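You operate a simulated robot arm through the tools that you are given. There is no shell and no other tool. Be economical: measure what you need, move in short steps, check, and stop when the job is done.

The job below is to be done with a simulated two-armed robot. You get a single attempt, and the scene is never put back.

JOB
Pick up the blue box with one hand, pass it to the other hand and put it on the top of the switch desk. Set down upright: blue box.

It is judged by the outcome, as a careful person would: the job done as asked, and still so three seconds after it is handed in. It fails if anything else is knocked over, pushed out of place, dropped, spilled or broken.

ROBOT AND FRAMES
Two 7-joint arms with two-finger parallel grippers on one trunk, on a base that drives. Base frame: it is fixed to the floor where the robot stands at the start and does not move with it; the origin is under the middle of the robot, x ahead of it, y to its left, z up. Lengths are in m, angles in degrees, forces in N, time in s.
The left shoulder is at the start at [0.07, 0.188, 0.952], the right one opposite. With the tool pointing down near the work surface each hand reaches from about 0.1 to 0.78 m from the robot's upright axis, wherever it stands, measured 20 degrees to its own side. Places, roughly: top of the switch desk [-0.6, -4.6, 0.8]. Payload 3.91 kg a hand.
The TCP of each hand is the grasp point between the finger pads, 0.03 m short of the fingertips. In the tool frame z runs along the fingers and y along their closing line. Largest opening 0.11 m; finger width 0.02, thickness 0.01; the body of the gripper, 0.048 by 0.112 m, starts 0.055 m behind the TCP.
Orientation is that of the tool frame in the base frame, as a unit quaternion [w, x, y, z]. With the fingers straight down and closing along the base's y, the tool's x points along the base's -x, its y along +y and its z along -z.

CONTROLS
- The arms move only by the tool arm_command. It takes "left_motion", "right_motion" or both (then of equal length, played together; a hand with none holds still); each is a list of rows, each a list of 3 entries, a list of its own where there are three numbers: the shift along the tool's x, y, z in m, then the turn, a rotation vector about the tool's x, y, z in degrees, then the gripper command, from -1 (shut) to 1 (fully open), values between in proportion. In form: [[[x, y, z], [ax, ay, az], grip], ...]. A call has 1 to 10 rows; each row shifts and turns the commanded pose from where the row before left it, along the tool's axes as they then stand. Rows are played at 5 a second. More than 0.05 m and 8.6 degrees between two rows, or a gripper value outside its range, and nothing of the call is played. Where a pose cannot be reached the arm comes as near as it can. A force on the tool above 40 N (or 10 N above the force at the start of the call, whichever is more), or a blocked arm, ends the call early, and 0.2 s more pass. The fingers move at their own pace (about 0.072 m/s each) and stop on an object; they squeeze with about 43 N. The grip force told is the motor's: it shows also when the fingers shut on nothing. Time passes only in rows, and 0.2 s behind the last, so rows that do not move let the fingers close. The reply holds the time, the measured pose of the TCP, the force on the tool along the base axes, the opening and the grip force, in the units named above and with some noise, with the torque about the TCP (base axes, N m) and any sound that the robot's microphone picked up.
- Cameras (640 x 400 px; columns grow to the right, rows downward): "scene" is now at [0.1565, 0.0124, 1.2222]; the picture's right is [0.06, -1.00, 0.00], its down [-0.23, -0.01, -0.97] and it looks along [0.97, 0.06, -0.23] (base axes); focal length 215 px, centre (320, 200). "left" rides on the left gripper at [0.072, -0.017, -0.103] in its tool frame; the picture's right is [0.23, 0.97, 0.00], its down [-0.76, 0.18, -0.62] and it looks along [-0.61, 0.14, 0.78] (tool axes); focal length 222 px, centre (320, 200). "right" rides on the right gripper at [0.072, 0.017, -0.103] in its tool frame; the picture's right is [-0.23, 0.97, 0.00], its down [-0.76, -0.18, -0.62] and it looks along [-0.61, -0.14, 0.78] (tool axes); focal length 222 px, centre (320, 200). There is no depth. A picture from a camera that has moved, and an enlarged one, comes with that camera's place and axes in the base frame and with its lens. The place of the scene camera against the robot may be out by one fixed shift of up to 0.018 m in any direction.
- capture(camera): a new picture of that camera. It takes no simulated time.
- move_column(by): slides the trunk up (or, below 0, down) by that many m; the arms and the scene camera ride with it, the base frame stays. It gives what a move gives, with no picture.
- steer(legs): drives the robot by 1 to 6 legs, each [ahead, turn to the left] in m and degrees, along the robot's own axes; the way and the turn of a leg run together, so that a leg with both is an arc; at most 1.5 m and 180 degrees a leg. The arms and the cameras ride along, it lands a little off, and it stops where it bumps. It gives what a move gives.
- head_to(pan, tilt): turns the head with the scene camera to pan (to the left, within 86 degrees either way) and tilt (down, from -29 to 69), counted from straight ahead of the robot. It gives what a move gives.
- enlarge(camera, box): a new picture of the part [left, top, right, bottom] of that camera's present view, enlarged. It takes no simulated time.
- hand_in(): hands the job in; it is judged then, once.

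Work in short steps. Places have to be worked out from the pictures, the camera data and where the tool is seen: move nearer, look again, correct. Check each grasp and each placing, and mend what went wrong. You have 120 turns and 100 pictures in all, those below and enlarged ones among them. Open the grippers and draw the arms clear of the work before you hand the job in, unless the task says otherwise; then end with one line.

The tools are called by a JSON object that holds its "op" and its "data". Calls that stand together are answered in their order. arm_command: Moves the arms, as the interface text tells. Its arguments: {"type":"object","properties":{"left_motion":{"type":"array","items":{"type":"array"}},"right_motion":{"type":"array","items":{"type":"array"}}},"required":[]} The other tools are called the same way: move_column (by) slides the trunk up or down; steer (legs) drives the base; head_to (pan, tilt) turns the head that bears the scene camera; capture (camera) takes a picture; enlarge (camera, box) takes an enlarged picture of a part of a camera's view; hand_in () hands the job in.

At the start:

```text
t: 0.0
left_tool_pos: [0.4073, 0.2082, 1.1059]
left_orientation: [0.0, -0.001, 1.0, 0.001]
left_wrist_force: [-0.4, -0.2, 0.0]
left_wrist_torque: [0.0, 0.0, 0.02]
left_finger_gap: 0.1098
left_grip_force: 0.1
right_tool_pos: [0.3557, -0.1532, 1.1829]
right_orientation: [0.0, 0.0, 1.0, 0.0]
right_wrist_force: [-0.2, 0.1, 1.3]
right_wrist_torque: [0.01, 0.0, 0.01]
right_finger_gap: 0.1101
right_grip_force: 0.1
trunk travel left (down, up): [-0.462, 0.478]
robot x, y, heading: [0.0011, -0.0011, 0.3]
head pan, tilt: [3.5, 13.4]
```

scene: 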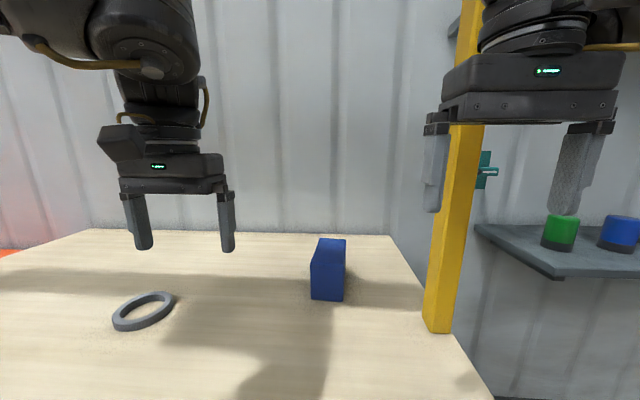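
right: 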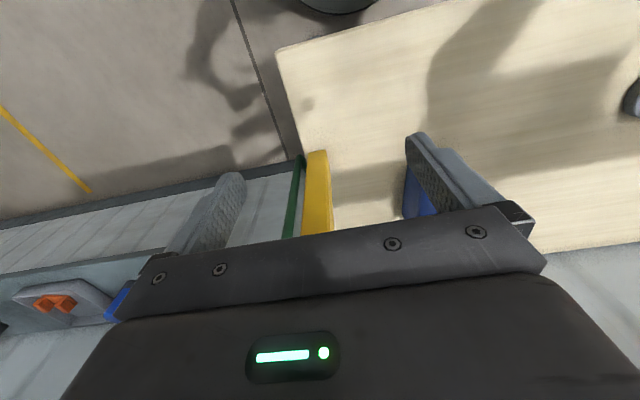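
left: 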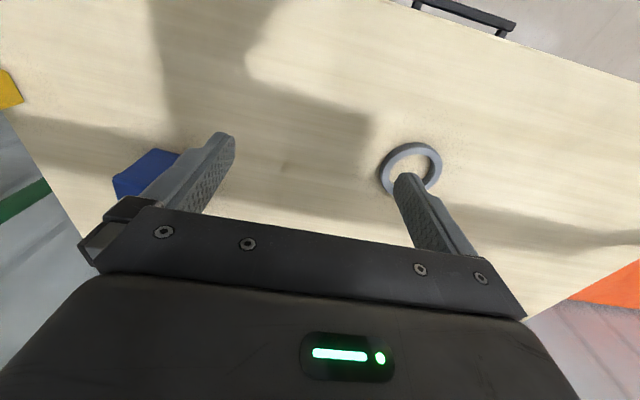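

The box appears to be about 0.5 m ahead near y≈0.02, on a surface at z≈0.94. I'll enlarge the view to measure it.

{"op": "enlarge", "data": {"camera": "scene", "box": [280, 220, 376, 316]}}

{"op": "enlarge", "data": {"camera": "left", "box": [60, 110, 260, 235]}}

```text
4.17 times, centred on (328, 268) of scene
camera zoom: at [0.1565, 0.0124, 1.2222], right [0.06, -1.0, 0.0], down [-0.23, -0.01, -0.97], along [0.97, 0.06, -0.23], focal length 894 px, centre (287, -83)
```

zoom: 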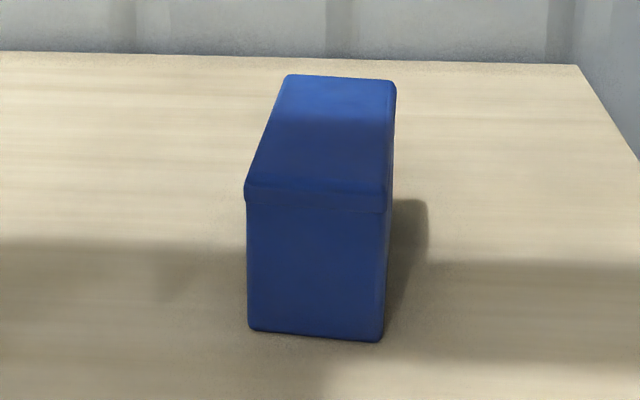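

```text
3.20 times, centred on (160, 172) of left
camera zoom: at [0.3336, 0.1925, 1.2105], right [-0.23, 0.97, 0.0], down [0.76, 0.18, 0.62], along [0.61, 0.14, -0.78], focal length 711 px, centre (832, 288)
```

zoom: 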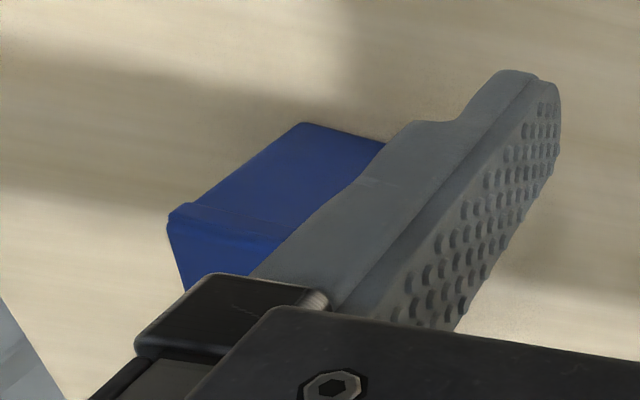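

The box is about 0.06 wide (y), 0.12 long (x) and 0.08 high, with its front at x≈0.51 and y from about -0.01 to 0.06. A post stands near (0.47,-0.17), so the left hand should pick. I'll move it above the near end of the box and look again.

{"op": "arm_command", "data": {"left_motion": [[[-0.025, -0.037, 0], [0, 0, 1], 1], [[-0.025, -0.037, 0], [0, 0, 1], 1], [[-0.025, -0.037, 0], [0, 0, 1], 1], [[-0.025, -0.037, 0], [0, 0, 1], 1], [[-0.02, -0.03, 0], [0, 0, 1], 1], [[0, 0, 0], [0, 0, 0], 1]]}}

{"op": "capture", "data": {"camera": "left"}}

{"op": "capture", "data": {"camera": "scene"}}

{"op": "capture", "data": {"camera": "right"}}

```text
t: 1.4
left_tool_pos: [0.504, 0.0284, 1.1059]
left_orientation: [0.0, 0.041, 0.999, -0.001]
left_wrist_force: [-0.3, -0.5, 0.2]
left_wrist_torque: [0.03, 0.04, -0.02]
left_finger_gap: 0.1099
left_grip_force: 0.1
left hand out of reach, approached as far as the arm can: row 5
right_tool_pos: [0.3559, -0.154, 1.1826]
right_orientation: [0.0, -0.001, 1.0, 0.0]
right_wrist_force: [-0.4, -0.3, 0.5]
right_wrist_torque: [-0.01, 0.0, -0.02]
right_finger_gap: 0.11
right_grip_force: 0.2
trunk travel left (down, up): [-0.462, 0.478]
robot x, y, heading: [-0.0027, -0.0008, 0.0]
head pan, tilt: [3.5, 13.4]
```

```text
94 pictures are left
camera left: at [0.4294, 0.0194, 1.2098], right [-0.15, 0.99, 0.0], down [0.77, 0.12, 0.62], along [0.62, 0.09, -0.78], focal length 222 px, centre (320, 200)
```

left: 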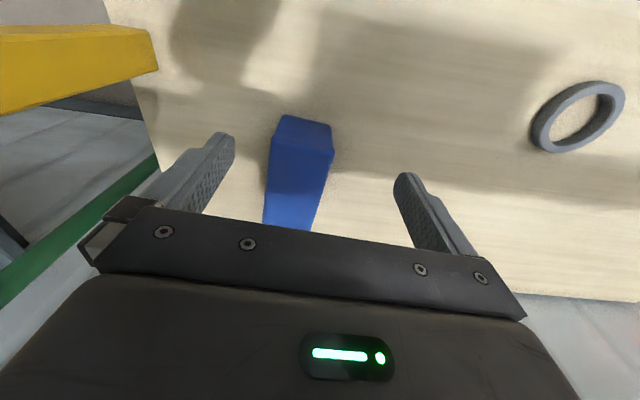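

```text
93 pictures are left
camera scene: at [0.1567, 0.0124, 1.2221], right [0.06, -1.0, 0.0], down [-0.23, -0.01, -0.97], along [0.97, 0.06, -0.23], focal length 215 px, centre (320, 200)
```

scene: 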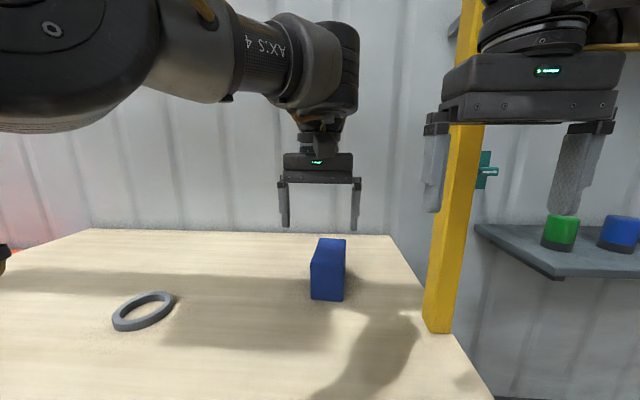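

```text
92 pictures are left
camera right: at [0.2842, -0.1362, 1.2859], right [0.23, 0.97, 0.0], down [0.76, -0.18, 0.62], along [0.61, -0.14, -0.78], focal length 222 px, centre (320, 200)
```

right: 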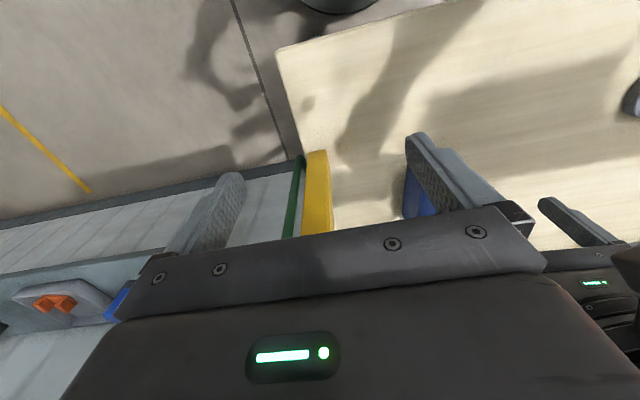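

I'll enlarge the left view to pick the box corners accurately.

{"op": "enlarge", "data": {"camera": "left", "box": [220, 95, 380, 245]}}

```text
2.67 times, centred on (300, 170) of left
camera zoom: at [0.4294, 0.0194, 1.2098], right [-0.15, 0.99, 0.0], down [0.77, 0.12, 0.62], along [0.62, 0.09, -0.78], focal length 592 px, centre (373, 280)
```

zoom: 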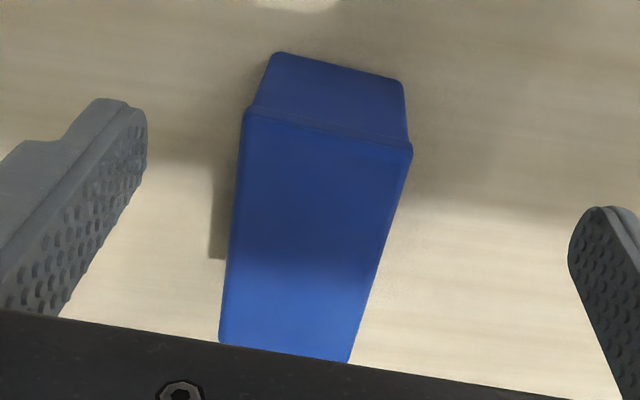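

The box's near face is at x≈0.533, y from -0.015 to 0.05, its top near z≈0.99 and the table near 0.91, yawed about -4°. The arm is at its reach limit at this height, so I'll raise the trunk 0.22 m to let the hand work lower.

{"op": "move_column", "data": {"by": 0.22}}

```text
t: 3.7
left_tool_pos: [0.5049, 0.0285, 1.3265]
left_orientation: [0.001, 0.041, 0.999, -0.001]
left_wrist_force: [0.6, -0.7, 0.4]
left_wrist_torque: [-0.02, -0.03, 0.02]
left_finger_gap: 0.1098
left_grip_force: 0.0
right_tool_pos: [0.3553, -0.1535, 1.4035]
right_orientation: [0.001, 0.0, 1.0, 0.0]
right_wrist_force: [0.4, 0.5, -0.4]
right_wrist_torque: [0.02, 0.01, 0.01]
right_finger_gap: 0.1101
right_grip_force: 0.2
trunk travel left (down, up): [-0.682, 0.258]
robot x, y, heading: [-0.0002, 0.0009, 0.0]
head pan, tilt: [3.5, 13.4]
```

Lower the hand to about z≈1.10.

{"op": "arm_command", "data": {"left_motion": [[[-0.005, 0, 0.045], [0, 0, 0], 1], [[-0.005, 0, 0.045], [0, 0, 0], 1], [[-0.005, 0, 0.045], [0, 0, 0], 1], [[-0.005, 0, 0.045], [0, 0, 0], 1], [[-0.005, 0, 0.04], [0, 0, 0], 1], [[0, 0, 0], [0, 0, 0], 1]]}}

{"op": "capture", "data": {"camera": "left"}}

```text
t: 5.1
left_tool_pos: [0.5284, 0.0292, 1.1067]
left_orientation: [0.001, 0.041, 0.999, -0.001]
left_wrist_force: [-0.3, 0.3, -0.6]
left_wrist_torque: [0.06, 0.02, -0.03]
left_finger_gap: 0.1101
left_grip_force: 0.0
right_tool_pos: [0.3541, -0.1531, 1.4033]
right_orientation: [0.0, 0.0, 1.0, 0.001]
right_wrist_force: [0.9, -0.2, 0.8]
right_wrist_torque: [0.02, -0.02, 0.02]
right_finger_gap: 0.1102
right_grip_force: 0.2
trunk travel left (down, up): [-0.682, 0.258]
robot x, y, heading: [0.0007, -0.0038, -0.1]
head pan, tilt: [3.5, 13.4]
```

```text
90 pictures are left
camera left: at [0.4537, 0.0182, 1.211], right [-0.15, 0.99, 0.0], down [0.77, 0.12, 0.62], along [0.62, 0.09, -0.78], focal length 222 px, centre (320, 200)
```

left: 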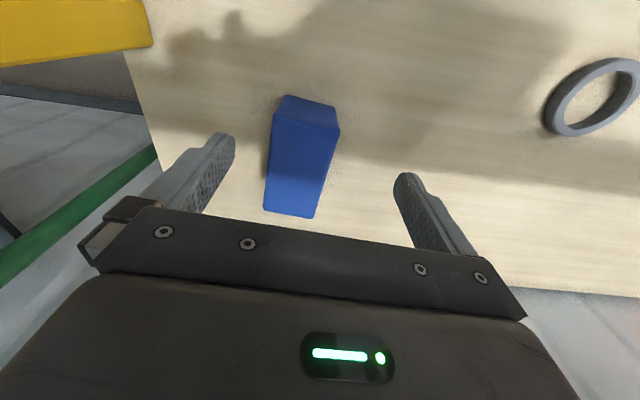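

Shift forward 0.03 and right 0.013, then down to z≈1.03 so the fingers begin to straddle the box.

{"op": "arm_command", "data": {"left_motion": [[[-0.03, -0.0125, 0], [0, 0, 0], 1], [[0, 0, 0.03], [0, 0, 0], 1], [[0, 0, 0.03], [0, 0, 0], 1], [[0, 0, 0.017], [0, 0, 0], 1], [[0, 0, 0], [0, 0, 0], 1]]}}

{"op": "capture", "data": {"camera": "left"}}

{"op": "capture", "data": {"camera": "scene"}}

```text
t: 6.3
left_tool_pos: [0.5563, 0.0114, 1.0279]
left_orientation: [0.0, 0.041, 0.999, -0.001]
left_wrist_force: [-0.5, 0.1, -0.4]
left_wrist_torque: [0.0, 0.01, 0.0]
left_finger_gap: 0.1099
left_grip_force: 0.1
right_tool_pos: [0.3543, -0.1524, 1.4025]
right_orientation: [0.0, 0.0, 1.0, 0.0]
right_wrist_force: [0.6, -0.1, 0.1]
right_wrist_torque: [-0.02, 0.01, 0.02]
right_finger_gap: 0.11
right_grip_force: 0.0
trunk travel left (down, up): [-0.682, 0.258]
robot x, y, heading: [-0.0001, 0.0014, -0.5]
head pan, tilt: [3.5, 13.4]
```

```text
89 pictures are left
camera left: at [0.4815, 0.0018, 1.1318], right [-0.15, 0.99, 0.0], down [0.77, 0.12, 0.62], along [0.62, 0.09, -0.78], focal length 222 px, centre (320, 200)
```

left: 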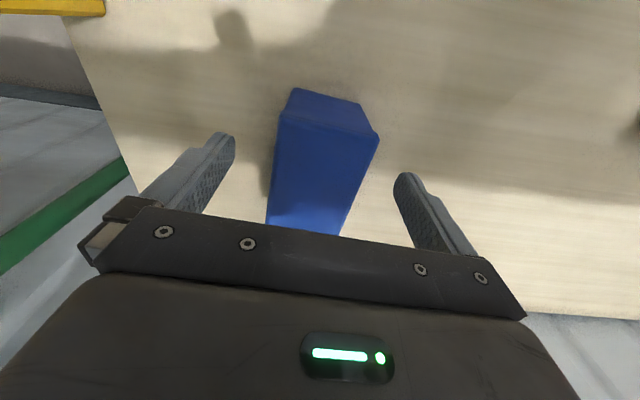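

```text
88 pictures are left
camera scene: at [0.1562, 0.013, 1.4422], right [0.06, -1.0, 0.0], down [-0.23, -0.01, -0.97], along [0.97, 0.06, -0.23], focal length 215 px, centre (320, 200)
```

scene: 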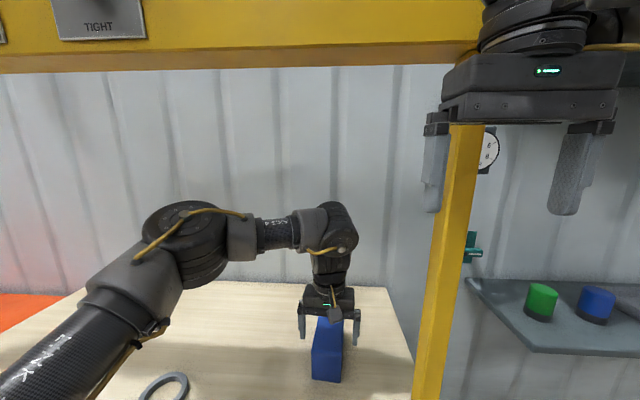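

The fingers straddle the box, whose top is near z≈0.98. I'll descend to TCP z≈0.95 with a small y correction, then close.

{"op": "arm_command", "data": {"left_motion": [[[0, 0.003, 0.03], [0, 0, 0], 1], [[0, 0, 0.03], [0, 0, 0], 1], [[0, 0, 0.016], [0, 0, 0], 1], [[0, 0, 0], [0, 0, 0], 1]]}}

{"op": "capture", "data": {"camera": "left"}}

{"op": "enlarge", "data": {"camera": "scene", "box": [280, 270, 376, 390]}}

```text
t: 7.3
left_tool_pos: [0.5561, 0.0139, 0.9524]
left_orientation: [0.0, 0.041, 0.999, 0.0]
left_wrist_force: [1.0, 0.4, -0.1]
left_wrist_torque: [-0.01, 0.03, -0.01]
left_finger_gap: 0.1099
left_grip_force: 0.1
right_tool_pos: [0.3556, -0.1531, 1.4027]
right_orientation: [0.0, 0.0, 1.0, 0.0]
right_wrist_force: [-0.1, 0.0, -0.1]
right_wrist_torque: [0.01, 0.03, 0.0]
right_finger_gap: 0.11
right_grip_force: 0.0
trunk travel left (down, up): [-0.682, 0.258]
robot x, y, heading: [0.0044, 0.0015, 0.1]
head pan, tilt: [3.5, 13.4]
```

```text
87 pictures are left
camera left: at [0.4815, 0.0055, 1.0568], right [-0.15, 0.99, 0.0], down [0.77, 0.12, 0.62], along [0.62, 0.09, -0.78], focal length 222 px, centre (320, 200)
```

left: 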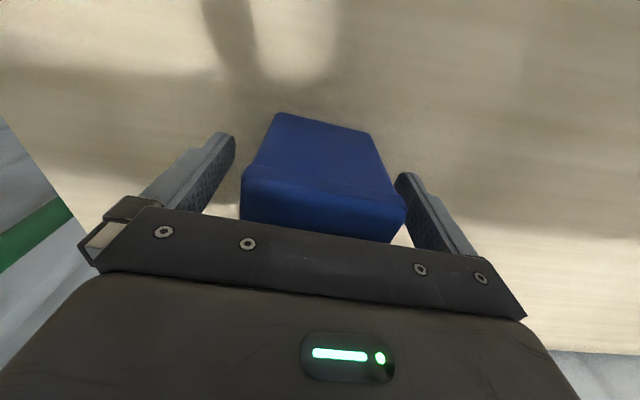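

```text
3.33 times, centred on (328, 330) of scene
camera zoom: at [0.1566, 0.0124, 1.4422], right [0.06, -1.0, 0.0], down [-0.23, -0.01, -0.97], along [0.97, 0.06, -0.23], focal length 715 px, centre (293, -233)
```

zoom: 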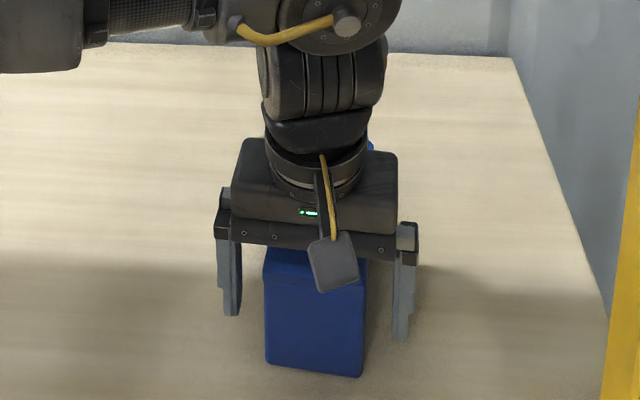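

The box is centred between the fingers. Closing the grip.

{"op": "arm_command", "data": {"left_motion": [[[0, 0, 0.004], [0, 0, 0], 0.5], [[0, 0, 0], [0, 0, 0], -1], [[0, 0, 0], [0, 0, 0], -1], [[0, 0, 0], [0, 0, 0], -1], [[0, 0, 0], [0, 0, 0], -1]]}}

```text
t: 8.5
left_tool_pos: [0.5571, 0.0152, 0.9502]
left_orientation: [0.001, 0.041, 0.999, -0.002]
left_wrist_force: [0.6, -0.4, 1.7]
left_wrist_torque: [0.1, 0.06, -0.13]
left_finger_gap: 0.0701
left_grip_force: 42.9
right_tool_pos: [0.3557, -0.1532, 1.4029]
right_orientation: [0.0, 0.0, 1.0, -0.001]
right_wrist_force: [0.0, -0.2, 1.0]
right_wrist_torque: [-0.03, -0.01, -0.03]
right_finger_gap: 0.1099
right_grip_force: 0.0
trunk travel left (down, up): [-0.682, 0.258]
robot x, y, heading: [-0.0004, 0.0003, 0.2]
head pan, tilt: [3.5, 13.4]
```

Gripped at 0.070 m. Lifting gently.

{"op": "arm_command", "data": {"left_motion": [[[0, 0, -0.01], [0, 0, 0], -1], [[0, 0, -0.02], [0, 0, 0], -1], [[0, 0, -0.03], [0, 0, 0], -1], [[0, 0, -0.03], [0, 0, 0], -1], [[0, 0, 0], [0, 0, 0], -1]]}}

{"op": "capture", "data": {"camera": "scene"}}

{"op": "capture", "data": {"camera": "left"}}

```text
t: 9.7
left_tool_pos: [0.5584, 0.0145, 1.0376]
left_orientation: [0.001, 0.041, 0.999, -0.001]
left_wrist_force: [1.2, -0.2, -4.1]
left_wrist_torque: [0.02, 0.17, 0.01]
left_finger_gap: 0.0696
left_grip_force: 43.0
right_tool_pos: [0.3565, -0.1526, 1.4024]
right_orientation: [-0.001, 0.0, 1.0, 0.0]
right_wrist_force: [-0.3, -1.1, 0.4]
right_wrist_torque: [0.0, 0.01, -0.03]
right_finger_gap: 0.1103
right_grip_force: 0.1
trunk travel left (down, up): [-0.682, 0.258]
robot x, y, heading: [-0.0023, -0.001, -0.3]
head pan, tilt: [3.5, 13.4]
```

```text
85 pictures are left
camera scene: at [0.1577, 0.0125, 1.442], right [0.06, -1.0, 0.0], down [-0.23, -0.01, -0.97], along [0.97, 0.06, -0.23], focal length 215 px, centre (320, 200)
```

scene: 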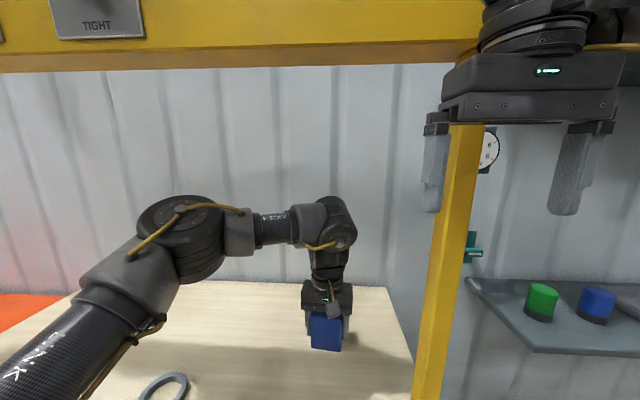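

```text
84 pictures are left
camera left: at [0.4834, 0.0052, 1.1423], right [-0.15, 0.99, 0.0], down [0.77, 0.12, 0.62], along [0.62, 0.09, -0.78], focal length 222 px, centre (320, 200)
```

left: 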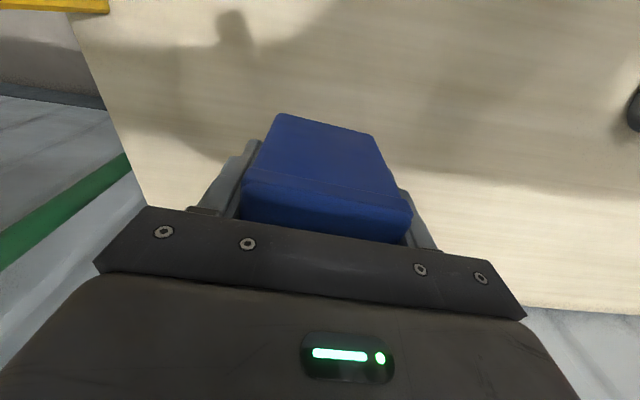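

The box is held and hangs level. Before backing out through the yellow frame, I'll look right and left.

{"op": "head_to", "data": {"pan": -80, "tilt": 20}}

{"op": "capture", "data": {"camera": "scene"}}

{"op": "head_to", "data": {"pan": -40, "tilt": 20}}

{"op": "capture", "data": {"camera": "scene"}}

{"op": "head_to", "data": {"pan": 70, "tilt": 20}}

{"op": "capture", "data": {"camera": "scene"}}

```text
t: 11.3
left_tool_pos: [0.5579, 0.0141, 1.037]
left_orientation: [-0.001, 0.042, 0.999, -0.002]
left_wrist_force: [-0.2, -0.5, -2.9]
left_wrist_torque: [-0.01, 0.16, 0.02]
left_finger_gap: 0.0699
left_grip_force: 43.0
right_tool_pos: [0.3555, -0.1529, 1.4034]
right_orientation: [0.0, -0.001, 1.0, 0.0]
right_wrist_force: [0.1, 0.9, -0.1]
right_wrist_torque: [0.02, 0.02, -0.03]
right_finger_gap: 0.1101
right_grip_force: 0.1
trunk travel left (down, up): [-0.682, 0.258]
robot x, y, heading: [-0.001, 0.0021, 0.1]
head pan, tilt: [-80.0, 20.0]
```

```text
83 pictures are left
camera scene: at [0.0802, -0.085, 1.4314], right [-0.98, -0.17, 0.0], down [-0.06, 0.34, -0.94], along [0.16, -0.93, -0.34], focal length 215 px, centre (320, 200)
```

scene: 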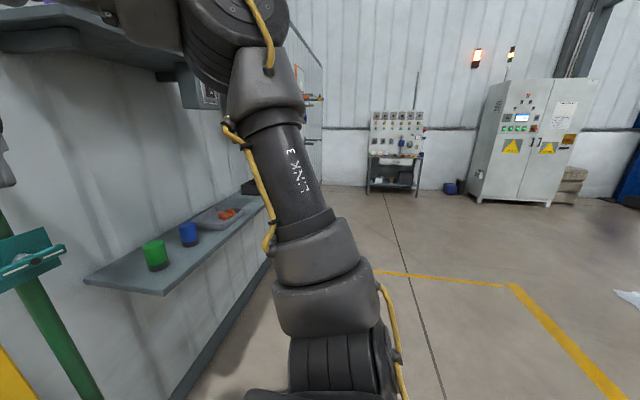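

```text
t: 12.4
left_tool_pos: [0.5577, 0.0146, 1.0375]
left_orientation: [0.0, 0.042, 0.999, -0.001]
left_wrist_force: [-0.2, -0.4, -4.3]
left_wrist_torque: [-0.02, 0.15, -0.02]
left_finger_gap: 0.0697
left_grip_force: 43.3
right_tool_pos: [0.3558, -0.1538, 1.4026]
right_orientation: [0.0, 0.0, 1.0, 0.001]
right_wrist_force: [0.2, 0.1, 1.0]
right_wrist_torque: [-0.02, 0.0, 0.03]
right_finger_gap: 0.1099
right_grip_force: 0.0
trunk travel left (down, up): [-0.682, 0.258]
robot x, y, heading: [0.0017, -0.0005, 0.3]
head pan, tilt: [-40.0, 20.0]
```

```text
82 pictures are left
camera scene: at [0.1352, -0.0533, 1.4314], right [-0.64, -0.77, 0.0], down [-0.26, 0.22, -0.94], along [0.72, -0.6, -0.34], focal length 215 px, centre (320, 200)
```

scene: 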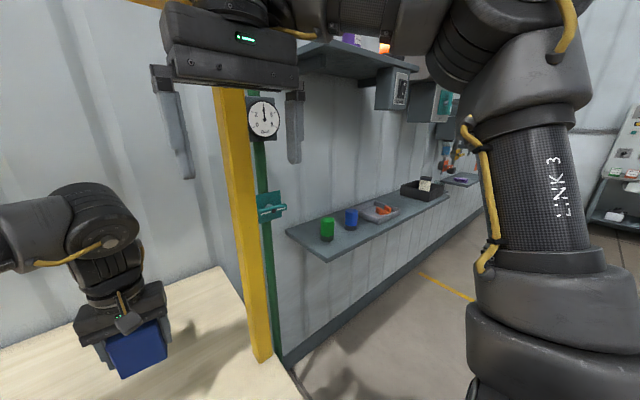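

```text
t: 14.2
left_tool_pos: [0.5575, 0.0135, 1.0385]
left_orientation: [0.001, 0.041, 0.999, -0.001]
left_wrist_force: [0.7, 1.3, -3.4]
left_wrist_torque: [0.04, 0.14, -0.01]
left_finger_gap: 0.0697
left_grip_force: 43.2
right_tool_pos: [0.3563, -0.1531, 1.403]
right_orientation: [0.0, 0.0, 1.0, 0.0]
right_wrist_force: [0.3, 0.5, -0.4]
right_wrist_torque: [0.02, 0.01, 0.01]
right_finger_gap: 0.11
right_grip_force: 0.1
trunk travel left (down, up): [-0.682, 0.258]
robot x, y, heading: [-0.0023, 0.0037, 0.0]
head pan, tilt: [70.0, 20.0]
```

```text
81 pictures are left
camera scene: at [0.0958, 0.0942, 1.4314], right [0.94, -0.34, 0.0], down [-0.12, -0.32, -0.94], along [0.32, 0.88, -0.34], focal length 215 px, centre (320, 200)
```

scene: 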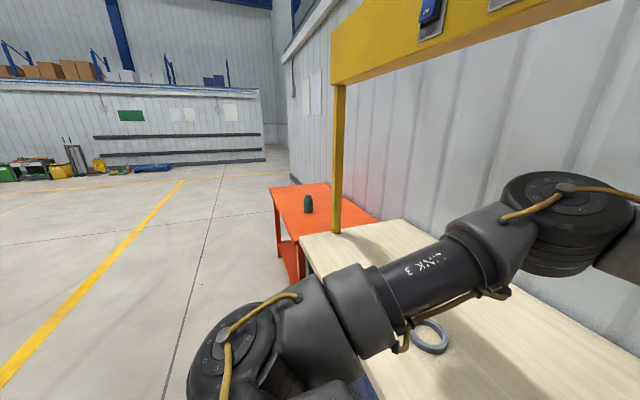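

The switch desk is the console on the far wall to the right, and the floor between is clear. I'll back straight out of the frame by 0.75 m in two legs.

{"op": "steer", "data": {"legs": [[-0.35, 0], [-0.4, 0]]}}

{"op": "head_to", "data": {"pan": 0, "tilt": 25}}

{"op": "capture", "data": {"camera": "scene"}}

```text
t: 18.6
left_tool_pos: [-0.1927, 0.0146, 1.0375]
left_orientation: [0.0, 0.044, 0.999, -0.001]
left_wrist_force: [0.0, 0.4, -2.9]
left_wrist_torque: [0.01, 0.13, -0.01]
left_finger_gap: 0.0699
left_grip_force: 43.1
right_tool_pos: [-0.395, -0.1516, 1.4032]
right_orientation: [-0.001, 0.002, 1.0, -0.001]
right_wrist_force: [-0.3, -0.2, 0.4]
right_wrist_torque: [-0.01, -0.02, 0.04]
right_finger_gap: 0.1099
right_grip_force: 0.0
trunk travel left (down, up): [-0.682, 0.258]
robot x, y, heading: [-0.7511, 0.0017, -0.0]
head pan, tilt: [70.0, 20.0]
```

```text
t: 20.0
left_tool_pos: [-0.1923, 0.0158, 1.0384]
left_orientation: [0.0, 0.043, 0.999, -0.001]
left_wrist_force: [-0.1, 0.4, -2.9]
left_wrist_torque: [0.01, 0.17, 0.01]
left_finger_gap: 0.0698
left_grip_force: 42.8
right_tool_pos: [-0.3949, -0.152, 1.403]
right_orientation: [0.0, 0.002, 1.0, 0.0]
right_wrist_force: [0.9, 0.3, 0.0]
right_wrist_torque: [0.01, 0.01, 0.02]
right_finger_gap: 0.1102
right_grip_force: 0.1
trunk travel left (down, up): [-0.682, 0.258]
robot x, y, heading: [-0.7526, 0.0005, -0.3]
head pan, tilt: [0.0, 25.0]
```

```text
80 pictures are left
camera scene: at [-0.5943, 0.009, 1.4233], right [0.0, -1.0, 0.0], down [-0.42, 0.0, -0.91], along [0.91, 0.0, -0.42], focal length 215 px, centre (320, 200)
```

scene: 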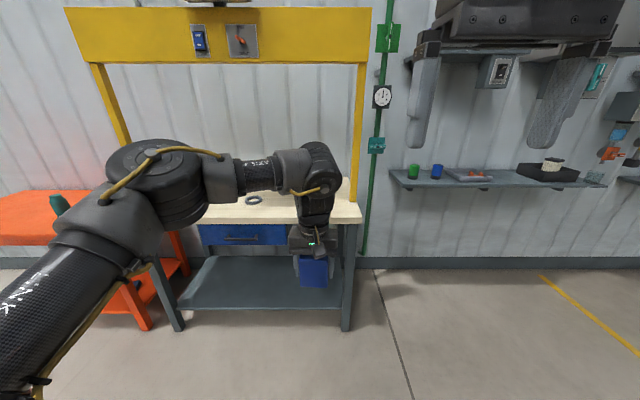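

All clear of the frame. Now I'll prepare the handover: turn the left hand so the box points to the right, and the right hand so its closing line lies along x.

{"op": "arm_command", "data": {"left_motion": [[[0, 0, 0], [0, 0, 8.5], -1], [[0, 0, 0], [0, 0, 8.5], -1], [[0, 0, 0], [0, 0, 8.5], -1], [[0, 0, 0], [0, 0, 8.5], -1], [[0, 0, 0], [0, 0, 8.5], -1], [[0, 0, 0], [0, 0, 8.5], -1], [[0, 0, 0], [0, 0, 8.5], -1], [[0, 0, 0], [0, 0, 8.5], -1], [[0, 0, 0], [0, 0, 8.5], -1], [[0, 0, 0], [0, 0, 8.5], -1]], "right_motion": [[[0, 0, 0], [0, 0, -8.5], 1], [[0, 0, 0], [0, 0, -8.5], 1], [[0, 0, 0], [0, 0, -8.5], 1], [[0, 0, 0], [0, 0, -8.5], 1], [[0, 0, 0], [0, 0, -8.5], 1], [[0, 0, 0], [0, 0, -8.5], 1], [[0, 0, 0], [0, 0, -8.5], 1], [[0, 0, 0], [0, 0, -8.5], 1], [[0, 0, 0], [0, 0, -8.5], 1], [[0, 0, 0], [0, 0, -8.5], 1]]}}

{"op": "capture", "data": {"camera": "scene"}}

```text
t: 21.9
left_tool_pos: [-0.1936, 0.0135, 1.0379]
left_orientation: [0.0, 0.586, 0.81, -0.001]
left_wrist_force: [-0.6, 0.9, -3.2]
left_wrist_torque: [0.14, 0.04, -0.01]
left_finger_gap: 0.0699
left_grip_force: 42.8
right_tool_pos: [-0.3965, -0.15, 1.4017]
right_orientation: [-0.001, -0.538, 0.843, 0.006]
right_wrist_force: [-7.8, 14.4, -9.6]
right_wrist_torque: [-1.15, -1.35, -1.09]
right_finger_gap: 0.1102
right_grip_force: 0.0
trunk travel left (down, up): [-0.682, 0.258]
robot x, y, heading: [-0.7504, -0.0009, -0.2]
head pan, tilt: [0.0, 25.0]
stopped in row 9 (right hand): the force on the tool passed its limit at 105 N (the readings are from after the stop); the commanded pose is now the measured one
```

```text
79 pictures are left
camera scene: at [-0.5943, 0.0089, 1.4233], right [0.0, -1.0, 0.0], down [-0.42, 0.0, -0.91], along [0.91, 0.0, -0.42], focal length 215 px, centre (320, 200)
```

scene: 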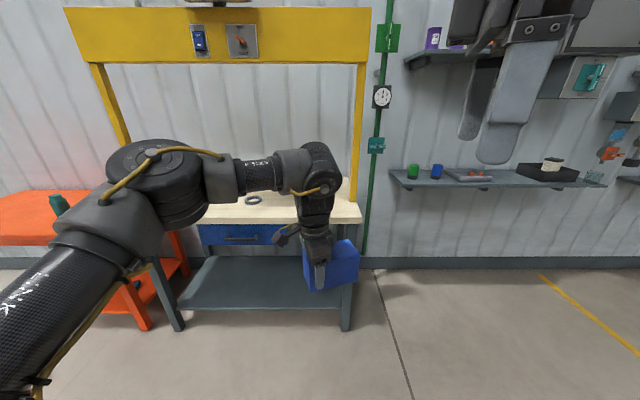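

The right hand's turn bumped something, most likely its own folded arm. I'll turn it back a little, then carry it forward and down into open space before continuing.

{"op": "arm_command", "data": {"right_motion": [[[0, 0, 0], [0, 0, 8], 1], [[0, 0, 0], [0, 0, 8], 1], [[0, 0, 0], [0, 0, 0], 1]]}}

{"op": "head_to", "data": {"pan": -35, "tilt": 5}}

{"op": "capture", "data": {"camera": "scene"}}

```text
t: 22.6
left_tool_pos: [-0.1927, 0.0162, 1.0373]
left_orientation: [0.0, 0.587, 0.81, 0.0]
left_wrist_force: [0.4, 0.5, -3.0]
left_wrist_torque: [0.16, 0.07, 0.0]
left_finger_gap: 0.0698
left_grip_force: 42.6
right_tool_pos: [-0.3972, -0.1499, 1.4023]
right_orientation: [-0.002, -0.416, 0.91, 0.004]
right_wrist_force: [0.4, 0.1, -0.1]
right_wrist_torque: [0.0, -0.03, -0.01]
right_finger_gap: 0.1102
right_grip_force: 0.2
trunk travel left (down, up): [-0.682, 0.258]
robot x, y, heading: [-0.749, -0.0006, -0.4]
head pan, tilt: [0.0, 25.0]
```

```text
t: 23.7
left_tool_pos: [-0.1921, 0.0138, 1.0377]
left_orientation: [0.0, 0.586, 0.81, -0.001]
left_wrist_force: [0.2, -0.2, -3.6]
left_wrist_torque: [0.15, 0.07, -0.02]
left_finger_gap: 0.07
left_grip_force: 43.8
right_tool_pos: [-0.3953, -0.1503, 1.4032]
right_orientation: [-0.002, -0.416, 0.909, 0.006]
right_wrist_force: [-0.8, 0.2, 0.2]
right_wrist_torque: [0.03, 0.02, 0.02]
right_finger_gap: 0.1104
right_grip_force: 0.0
trunk travel left (down, up): [-0.682, 0.258]
robot x, y, heading: [-0.751, 0.0033, -0.2]
head pan, tilt: [-35.0, 5.0]
```

```text
78 pictures are left
camera scene: at [-0.6114, -0.0436, 1.4557], right [-0.58, -0.82, 0.0], down [-0.07, 0.05, -1.0], along [0.81, -0.57, -0.09], focal length 215 px, centre (320, 200)
```

scene: 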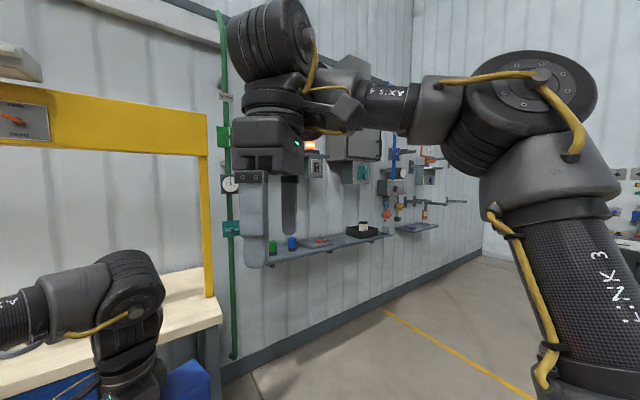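

The camera mount was meeting the right forearm. I'll move the right hand forward, down and a bit outward, where the forearm folds less.

{"op": "arm_command", "data": {"right_motion": [[[-0.0129, -0.0257, 0.0286], [0, 0, 0], 1], [[-0.0129, -0.0257, 0.0286], [0, 0, 0], 1], [[-0.0129, -0.0257, 0.0286], [0, 0, 0], 1], [[-0.0129, -0.0257, 0.0286], [0, 0, 0], 1], [[-0.0129, -0.0257, 0.0286], [0, 0, 0], 1], [[-0.0129, -0.0257, 0.0286], [0, 0, 0], 1], [[-0.0129, -0.0257, 0.0286], [0, 0, 0], 1], [[0, 0, 0], [0, 0, 0], 1]]}}

{"op": "head_to", "data": {"pan": -5, "tilt": 25}}

{"op": "capture", "data": {"camera": "scene"}}

```text
t: 25.5
left_tool_pos: [-0.1925, 0.0141, 1.0383]
left_orientation: [0.001, 0.587, 0.81, 0.0]
left_wrist_force: [-0.7, -0.3, -3.5]
left_wrist_torque: [0.13, 0.05, -0.04]
left_finger_gap: 0.0698
left_grip_force: 43.3
right_tool_pos: [-0.3898, -0.1532, 1.3931]
right_orientation: [-0.004, -0.416, 0.909, 0.005]
right_wrist_force: [0.4, -0.2, -0.4]
right_wrist_torque: [0.03, -0.06, 0.0]
right_finger_gap: 0.1101
right_grip_force: 0.1
right hand out of reach, approached as far as the arm can: row 1, 2, 3, 4, 5, 6, 7
trunk travel left (down, up): [-0.682, 0.258]
robot x, y, heading: [-0.7506, 0.002, -0.5]
head pan, tilt: [-35.0, 5.0]
```

```text
t: 26.4
left_tool_pos: [-0.1921, 0.0148, 1.0387]
left_orientation: [0.0, 0.587, 0.81, 0.0]
left_wrist_force: [-0.5, -0.1, -3.3]
left_wrist_torque: [0.13, 0.07, -0.04]
left_finger_gap: 0.0698
left_grip_force: 42.5
right_tool_pos: [-0.3891, -0.1528, 1.3915]
right_orientation: [-0.003, -0.417, 0.909, 0.004]
right_wrist_force: [0.3, -1.1, -0.7]
right_wrist_torque: [-0.02, 0.02, 0.03]
right_finger_gap: 0.11
right_grip_force: 0.2
trunk travel left (down, up): [-0.682, 0.258]
robot x, y, heading: [-0.7507, 0.0068, -0.5]
head pan, tilt: [-5.0, 25.0]
```

```text
77 pictures are left
camera scene: at [-0.5947, 0.0007, 1.4234], right [-0.09, -1.0, 0.0], down [-0.42, 0.04, -0.91], along [0.9, -0.08, -0.42], focal length 215 px, centre (320, 200)
```

scene: 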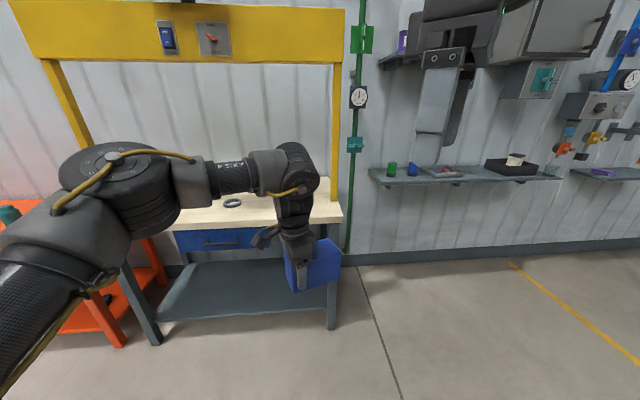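

The arm stalls with that twist. I'll turn the right hand back to its starting yaw, then move it forward and down.

{"op": "arm_command", "data": {"right_motion": [[[0, 0, 0], [0, 0, 8.2], 1], [[0, 0, 0], [0, 0, 8.2], 1], [[0, 0, 0], [0, 0, 8.2], 1], [[0, 0, 0], [0, 0, 8.2], 1], [[0, 0, 0], [0, 0, 8.2], 1], [[0, 0, 0], [0, 0, 8.2], 1], [[0, 0, 0], [0, 0, 0], 1]]}}

{"op": "arm_command", "data": {"right_motion": [[[-0.028, -0.008, 0.028], [0, 0, 0], 1], [[-0.028, -0.008, 0.028], [0, 0, 0], 1], [[-0.028, -0.008, 0.028], [0, 0, 0], 1], [[-0.028, -0.008, 0.028], [0, 0, 0], 1], [[-0.028, -0.008, 0.028], [0, 0, 0], 1], [[-0.028, -0.008, 0.028], [0, 0, 0], 1], [[-0.028, -0.008, 0.028], [0, 0, 0], 1], [[0, 0, 0], [0, 0, 0], 1]]}}

{"op": "capture", "data": {"camera": "scene"}}

```text
t: 28.0
left_tool_pos: [-0.1915, 0.0145, 1.0382]
left_orientation: [0.001, 0.587, 0.81, 0.0]
left_wrist_force: [-0.5, 0.1, -4.0]
left_wrist_torque: [0.13, 0.02, 0.02]
left_finger_gap: 0.0699
left_grip_force: 43.7
right_tool_pos: [-0.3893, -0.153, 1.3935]
right_orientation: [-0.005, 0.0, 1.0, 0.003]
right_wrist_force: [0.6, 0.1, 0.0]
right_wrist_torque: [0.02, 0.01, 0.02]
right_finger_gap: 0.1098
right_grip_force: 0.1
trunk travel left (down, up): [-0.682, 0.258]
robot x, y, heading: [-0.7504, 0.0003, -0.4]
head pan, tilt: [-5.0, 25.0]
```

```text
t: 29.8
left_tool_pos: [-0.1927, 0.0146, 1.0386]
left_orientation: [0.001, 0.586, 0.81, 0.0]
left_wrist_force: [0.2, -0.7, -4.6]
left_wrist_torque: [0.15, 0.1, 0.05]
left_finger_gap: 0.07
left_grip_force: 42.6
right_tool_pos: [-0.3893, -0.1531, 1.3931]
right_orientation: [-0.006, -0.001, 1.0, 0.003]
right_wrist_force: [0.5, -0.5, 0.0]
right_wrist_torque: [-0.01, -0.02, -0.01]
right_finger_gap: 0.1102
right_grip_force: 0.0
right hand out of reach, approached as far as the arm can: row 1, 2, 3, 4, 5, 6, 7
trunk travel left (down, up): [-0.682, 0.258]
robot x, y, heading: [-0.7475, 0.004, -0.3]
head pan, tilt: [-5.0, 25.0]
```

```text
76 pictures are left
camera scene: at [-0.5947, 0.0008, 1.4233], right [-0.09, -1.0, 0.0], down [-0.42, 0.04, -0.91], along [0.9, -0.08, -0.42], focal length 215 px, centre (320, 200)
```

scene: 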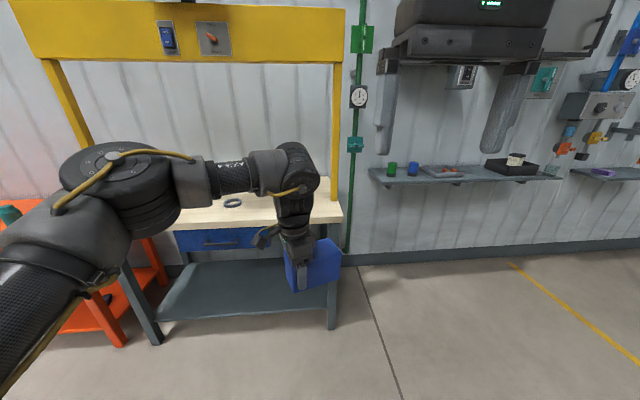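

Forward motion is refused at this height; try straight down only.

{"op": "arm_command", "data": {"right_motion": [[[0, 0, 0.03], [0, 0, 0], 1], [[0, 0, 0.03], [0, 0, 0], 1], [[0, 0, 0.03], [0, 0, 0], 1], [[0, 0, 0.03], [0, 0, 0], 1], [[0, 0, 0], [0, 0, 0], 1]]}}

```text
t: 31.0
left_tool_pos: [-0.1934, 0.0139, 1.0384]
left_orientation: [0.0, 0.586, 0.81, 0.0]
left_wrist_force: [-0.1, -0.7, -3.4]
left_wrist_torque: [0.12, 0.09, 0.0]
left_finger_gap: 0.0698
left_grip_force: 42.8
right_tool_pos: [-0.3895, -0.1519, 1.3936]
right_orientation: [-0.005, 0.0, 1.0, 0.003]
right_wrist_force: [0.3, -0.7, 0.1]
right_wrist_torque: [0.02, 0.02, -0.03]
right_finger_gap: 0.1097
right_grip_force: 0.0
right hand out of reach, approached as far as the arm can: row 1, 2, 3, 4
trunk travel left (down, up): [-0.682, 0.258]
robot x, y, heading: [-0.7496, 0.0034, -0.4]
head pan, tilt: [-5.0, 25.0]
```

Down is refused as well, so some joint is at a limit. I'll test small moves outward, backward and up.

{"op": "arm_command", "data": {"right_motion": [[[0, -0.02, 0], [0, 0, 0], 1], [[0, -0.02, 0], [0, 0, 0], 1], [[0, -0.02, 0], [0, 0, 0], 1]]}}

{"op": "arm_command", "data": {"right_motion": [[[0.02, 0, 0], [0, 0, 0], 1], [[0, 0, -0.02], [0, 0, 0], 1]]}}

```text
t: 31.8
left_tool_pos: [-0.1925, 0.013, 1.0393]
left_orientation: [-0.001, 0.587, 0.81, 0.0]
left_wrist_force: [-0.4, 0.4, -2.7]
left_wrist_torque: [0.12, 0.04, -0.01]
left_finger_gap: 0.0698
left_grip_force: 43.2
right_tool_pos: [-0.3957, -0.2068, 1.3962]
right_orientation: [-0.003, 0.0, 1.0, 0.004]
right_wrist_force: [0.4, -0.2, 1.1]
right_wrist_torque: [-0.02, 0.0, 0.01]
right_finger_gap: 0.1101
right_grip_force: 0.1
right hand out of reach, approached as far as the arm can: row 2
trunk travel left (down, up): [-0.682, 0.258]
robot x, y, heading: [-0.7481, 0.0008, -0.3]
head pan, tilt: [-5.0, 25.0]
```

```text
t: 32.4
left_tool_pos: [-0.1917, 0.0146, 1.0396]
left_orientation: [0.0, 0.587, 0.81, -0.001]
left_wrist_force: [0.0, -0.5, -2.6]
left_wrist_torque: [0.11, 0.06, -0.02]
left_finger_gap: 0.0696
left_grip_force: 43.1
right_tool_pos: [-0.4164, -0.2053, 1.4142]
right_orientation: [-0.004, 0.0, 1.0, 0.004]
right_wrist_force: [-0.5, 1.1, -0.4]
right_wrist_torque: [-0.02, 0.02, -0.01]
right_finger_gap: 0.1098
right_grip_force: 0.2
trunk travel left (down, up): [-0.682, 0.258]
robot x, y, heading: [-0.7488, -0.0012, -0.5]
head pan, tilt: [-5.0, 25.0]
```

Those worked. Now try down again from here.

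{"op": "arm_command", "data": {"right_motion": [[[0, 0, 0.03], [0, 0, 0], 1], [[0, 0, 0.03], [0, 0, 0], 1], [[0, 0, 0.03], [0, 0, 0], 1], [[0, 0, 0.03], [0, 0, 0], 1], [[0, 0, 0.03], [0, 0, 0], 1], [[0, 0, 0.03], [0, 0, 0], 1]]}}

{"op": "head_to", "data": {"pan": -45, "tilt": 15}}

{"op": "capture", "data": {"camera": "scene"}}

```text
t: 33.8
left_tool_pos: [-0.1924, 0.0143, 1.0397]
left_orientation: [0.0, 0.586, 0.81, 0.0]
left_wrist_force: [0.0, 0.9, -3.2]
left_wrist_torque: [0.12, 0.06, -0.02]
left_finger_gap: 0.0697
left_grip_force: 43.0
right_tool_pos: [-0.414, -0.2061, 1.396]
right_orientation: [-0.005, 0.0, 1.0, 0.003]
right_wrist_force: [0.2, 0.9, -0.3]
right_wrist_torque: [-0.04, 0.02, 0.03]
right_finger_gap: 0.1101
right_grip_force: 0.1
right hand out of reach, approached as far as the arm can: row 1, 2, 3, 4, 5, 6
trunk travel left (down, up): [-0.682, 0.258]
robot x, y, heading: [-0.7479, 0.0037, -0.4]
head pan, tilt: [-5.0, 25.0]
```

```text
t: 34.9
left_tool_pos: [-0.1928, 0.0151, 1.0391]
left_orientation: [0.001, 0.586, 0.81, 0.0]
left_wrist_force: [-0.3, 0.6, -3.2]
left_wrist_torque: [0.11, 0.07, -0.01]
left_finger_gap: 0.0702
left_grip_force: 43.0
right_tool_pos: [-0.415, -0.2054, 1.3964]
right_orientation: [-0.006, 0.0, 1.0, 0.004]
right_wrist_force: [0.1, -0.9, -0.1]
right_wrist_torque: [-0.02, -0.03, -0.01]
right_finger_gap: 0.1103
right_grip_force: 0.0
trunk travel left (down, up): [-0.682, 0.258]
robot x, y, heading: [-0.749, 0.0026, -0.3]
head pan, tilt: [-45.0, 15.0]
```

```text
75 pictures are left
camera scene: at [-0.6206, -0.057, 1.4395], right [-0.71, -0.7, 0.0], down [-0.18, 0.18, -0.97], along [0.68, -0.69, -0.26], focal length 215 px, centre (320, 200)
```

scene: 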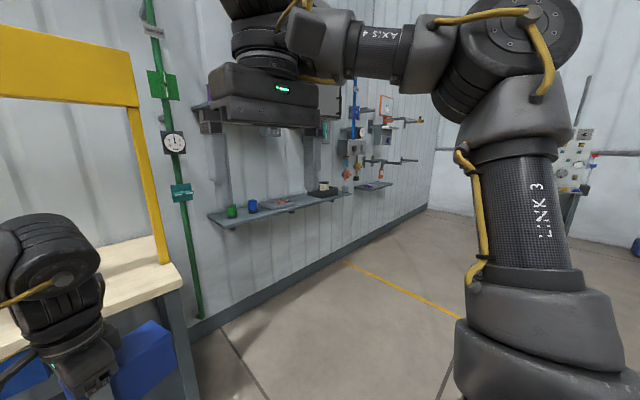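

Link 3 stands nearly upright and the hand is close in. I'll try swinging the right hand outward first, then forward and down from there.

{"op": "arm_command", "data": {"right_motion": [[[-0.01, -0.03, 0], [0, 0, 0], 1], [[-0.01, -0.03, 0], [0, 0, 0], 1], [[-0.01, -0.03, 0], [0, 0, 0], 1], [[-0.01, -0.03, 0], [0, 0, 0], 1], [[0, -0.02, 0.02], [0, 0, 0], 1], [[0, 0, 0.02], [0, 0, 0], 1], [[0, 0, 0.02], [0, 0, 0], 1], [[0, 0, 0.02], [0, 0, 0], 1]]}}

```text
t: 36.7
left_tool_pos: [-0.1922, 0.0143, 1.0377]
left_orientation: [0.001, 0.586, 0.81, -0.001]
left_wrist_force: [-0.9, 0.6, -4.3]
left_wrist_torque: [0.12, 0.03, 0.01]
left_finger_gap: 0.0696
left_grip_force: 42.9
right_tool_pos: [-0.4138, -0.2239, 1.3958]
right_orientation: [-0.005, 0.0, 1.0, 0.004]
right_wrist_force: [-0.1, -0.6, -0.2]
right_wrist_torque: [-0.01, -0.01, -0.01]
right_finger_gap: 0.11
right_grip_force: 0.1
right hand out of reach, approached as far as the arm can: row 1, 2, 3, 4, 5, 6, 7, 8
trunk travel left (down, up): [-0.682, 0.258]
robot x, y, heading: [-0.7527, 0.0028, -0.2]
head pan, tilt: [-45.0, 15.0]
```

Forward and down are blocked as if by a joint stop. I'll test whether tilting the hand frees it: pitch the fingers forward and see.

{"op": "arm_command", "data": {"right_motion": [[[0, 0, 0], [0, 8, 0], 1], [[0, 0, 0], [0, 8, 0], 1], [[0, 0, 0], [0, 8, 0], 1]]}}

{"op": "arm_command", "data": {"right_motion": [[[-0.03, 0, 0], [0, 0, 0], 1], [[-0.03, 0, 0], [0, 0, 0], 1], [[-0.03, 0, 0], [0, 0, 0], 1]]}}

```text
t: 37.5
left_tool_pos: [-0.193, 0.0154, 1.0392]
left_orientation: [0.001, 0.587, 0.81, -0.001]
left_wrist_force: [0.3, 0.0, -3.8]
left_wrist_torque: [0.1, 0.05, 0.01]
left_finger_gap: 0.0696
left_grip_force: 43.1
right_tool_pos: [-0.4172, -0.2182, 1.3966]
right_orientation: [-0.211, 0.0, 0.977, 0.003]
right_wrist_force: [0.3, 0.7, 0.3]
right_wrist_torque: [0.0, 0.02, -0.01]
right_finger_gap: 0.1101
right_grip_force: 0.0
right hand out of reach, approached as far as the arm can: row 3
trunk travel left (down, up): [-0.682, 0.258]
robot x, y, heading: [-0.7528, 0.0068, -0.4]
head pan, tilt: [-45.0, 15.0]
```

```text
t: 38.3
left_tool_pos: [-0.1919, 0.0148, 1.0385]
left_orientation: [0.001, 0.586, 0.81, 0.0]
left_wrist_force: [0.7, 0.3, -4.4]
left_wrist_torque: [0.13, 0.05, 0.01]
left_finger_gap: 0.0699
left_grip_force: 43.3
right_tool_pos: [-0.3416, -0.2015, 1.3677]
right_orientation: [-0.211, -0.001, 0.977, 0.004]
right_wrist_force: [0.7, 0.4, 0.0]
right_wrist_torque: [0.02, 0.0, 0.0]
right_finger_gap: 0.1097
right_grip_force: 0.1
right hand out of reach, approached as far as the arm can: row 2, 3
trunk travel left (down, up): [-0.682, 0.258]
robot x, y, heading: [-0.7523, 0.0012, -0.4]
head pan, tilt: [-45.0, 15.0]
```

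Leaning the hand frees the motion, so it is a wrist stop. I'll carry on forward and down with this lean and then straighten it.

{"op": "arm_command", "data": {"right_motion": [[[0, 0, 0], [0, 8, 0], 1], [[-0.02, 0, 0.02], [0, 4, 0], 1], [[-0.02, 0, 0.02], [0, 4, 0], 1], [[-0.02, 0, 0.02], [0, 0, 0], 1], [[-0.02, 0, 0.03], [0, 0, 0], 1], [[-0.02, 0, 0.03], [0, 0, 0], 1], [[-0.02, 0, 0.03], [0, 0, 0], 1]]}}

{"op": "capture", "data": {"camera": "scene"}}

```text
t: 39.9
left_tool_pos: [-0.1917, 0.0147, 1.0386]
left_orientation: [0.001, 0.586, 0.81, -0.001]
left_wrist_force: [0.3, 0.5, -3.6]
left_wrist_torque: [0.09, 0.04, 0.03]
left_finger_gap: 0.0699
left_grip_force: 42.8
right_tool_pos: [-0.3397, -0.1908, 1.1775]
right_orientation: [-0.348, -0.002, 0.938, 0.003]
right_wrist_force: [-0.5, 1.2, -0.5]
right_wrist_torque: [-0.02, -0.03, 0.04]
right_finger_gap: 0.1099
right_grip_force: 0.0
right hand out of reach, approached as far as the arm can: row 1, 7
trunk travel left (down, up): [-0.682, 0.258]
robot x, y, heading: [-0.7495, 0.0021, -0.4]
head pan, tilt: [-45.0, 15.0]
```

```text
74 pictures are left
camera scene: at [-0.6201, -0.0562, 1.4396], right [-0.71, -0.7, 0.0], down [-0.18, 0.18, -0.97], along [0.68, -0.69, -0.26], focal length 215 px, centre (320, 200)
```

scene: 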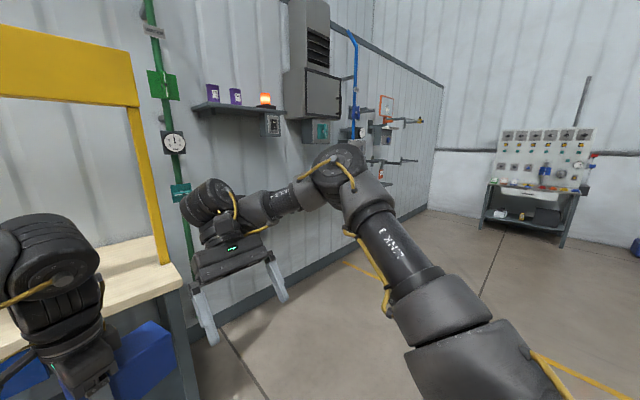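

The right arm is now lower and open. Straightening the hand back to vertical.

{"op": "arm_command", "data": {"right_motion": [[[0, 0, 0], [0, -8, 0], 1], [[0, 0, 0], [0, -8, 0], 1], [[0, 0, 0], [0, -8, 0], 1], [[0, 0, 0], [0, -8, 0], 1], [[0, 0, 0], [0, -8, 0], 1], [[0, 0, 0], [0, 0, 0], 1]]}}

```text
t: 41.3
left_tool_pos: [-0.1931, 0.0143, 1.0386]
left_orientation: [-0.001, 0.586, 0.81, 0.0]
left_wrist_force: [-0.1, 0.6, -3.6]
left_wrist_torque: [0.13, 0.05, 0.03]
left_finger_gap: 0.0698
left_grip_force: 42.8
right_tool_pos: [-0.3412, -0.1902, 1.1794]
right_orientation: [-0.347, -0.002, 0.938, 0.003]
right_wrist_force: [0.2, -0.7, -0.4]
right_wrist_torque: [0.02, -0.01, -0.02]
right_finger_gap: 0.1098
right_grip_force: 0.0
right hand out of reach, approached as far as the arm can: row 1, 2, 3, 4, 5
trunk travel left (down, up): [-0.682, 0.258]
robot x, y, heading: [-0.7491, 0.0023, -0.2]
head pan, tilt: [-45.0, 15.0]
```

The hand is still stopped from straightening here. I'll try extending farther forward, where the forearm points ahead, then straighten again.

{"op": "arm_command", "data": {"right_motion": [[[-0.023, 0, -0.02], [0, 0, 0], 1], [[-0.023, 0, -0.02], [0, 0, 0], 1], [[-0.023, 0, -0.02], [0, 0, 0], 1], [[-0.023, 0, -0.02], [0, 0, 0], 1], [[0, -0.03, 0], [0, 0, 0], 1], [[0, -0.03, 0], [0, 0, 0], 1], [[0, -0.03, 0], [0, 0, 0], 1], [[0, 0, 0], [0, -8, 0], 1], [[0, 0, 0], [0, -8, 0], 1], [[0, 0, 0], [0, -8, 0], 1]]}}

{"op": "capture", "data": {"camera": "scene"}}

```text
t: 43.5
left_tool_pos: [-0.1914, 0.0162, 1.0389]
left_orientation: [0.002, 0.587, 0.81, -0.001]
left_wrist_force: [0.5, 0.5, -3.1]
left_wrist_torque: [0.1, 0.03, 0.0]
left_finger_gap: 0.0698
left_grip_force: 43.1
right_tool_pos: [-0.2255, -0.1648, 1.2276]
right_orientation: [-0.146, 0.0, 0.989, 0.005]
right_wrist_force: [-0.2, -0.4, 0.8]
right_wrist_torque: [-0.01, -0.02, 0.02]
right_finger_gap: 0.1099
right_grip_force: 0.1
right hand out of reach, approached as far as the arm can: row 4, 5, 6, 7, 9, 10
trunk travel left (down, up): [-0.682, 0.258]
robot x, y, heading: [-0.7487, 0.0043, -0.5]
head pan, tilt: [-45.0, 15.0]
```

```text
73 pictures are left
camera scene: at [-0.6212, -0.0545, 1.4397], right [-0.71, -0.7, 0.0], down [-0.18, 0.18, -0.97], along [0.68, -0.69, -0.26], focal length 215 px, centre (320, 200)
```

scene: 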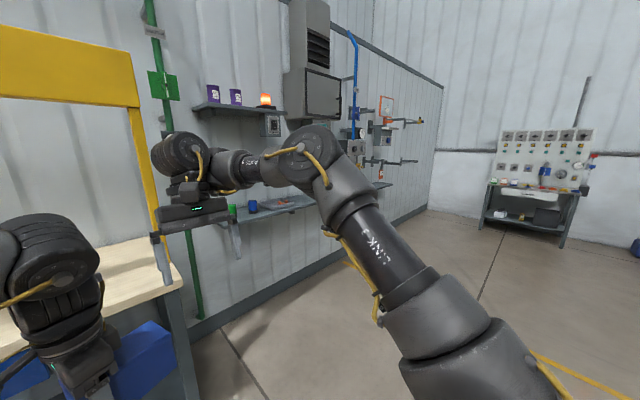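

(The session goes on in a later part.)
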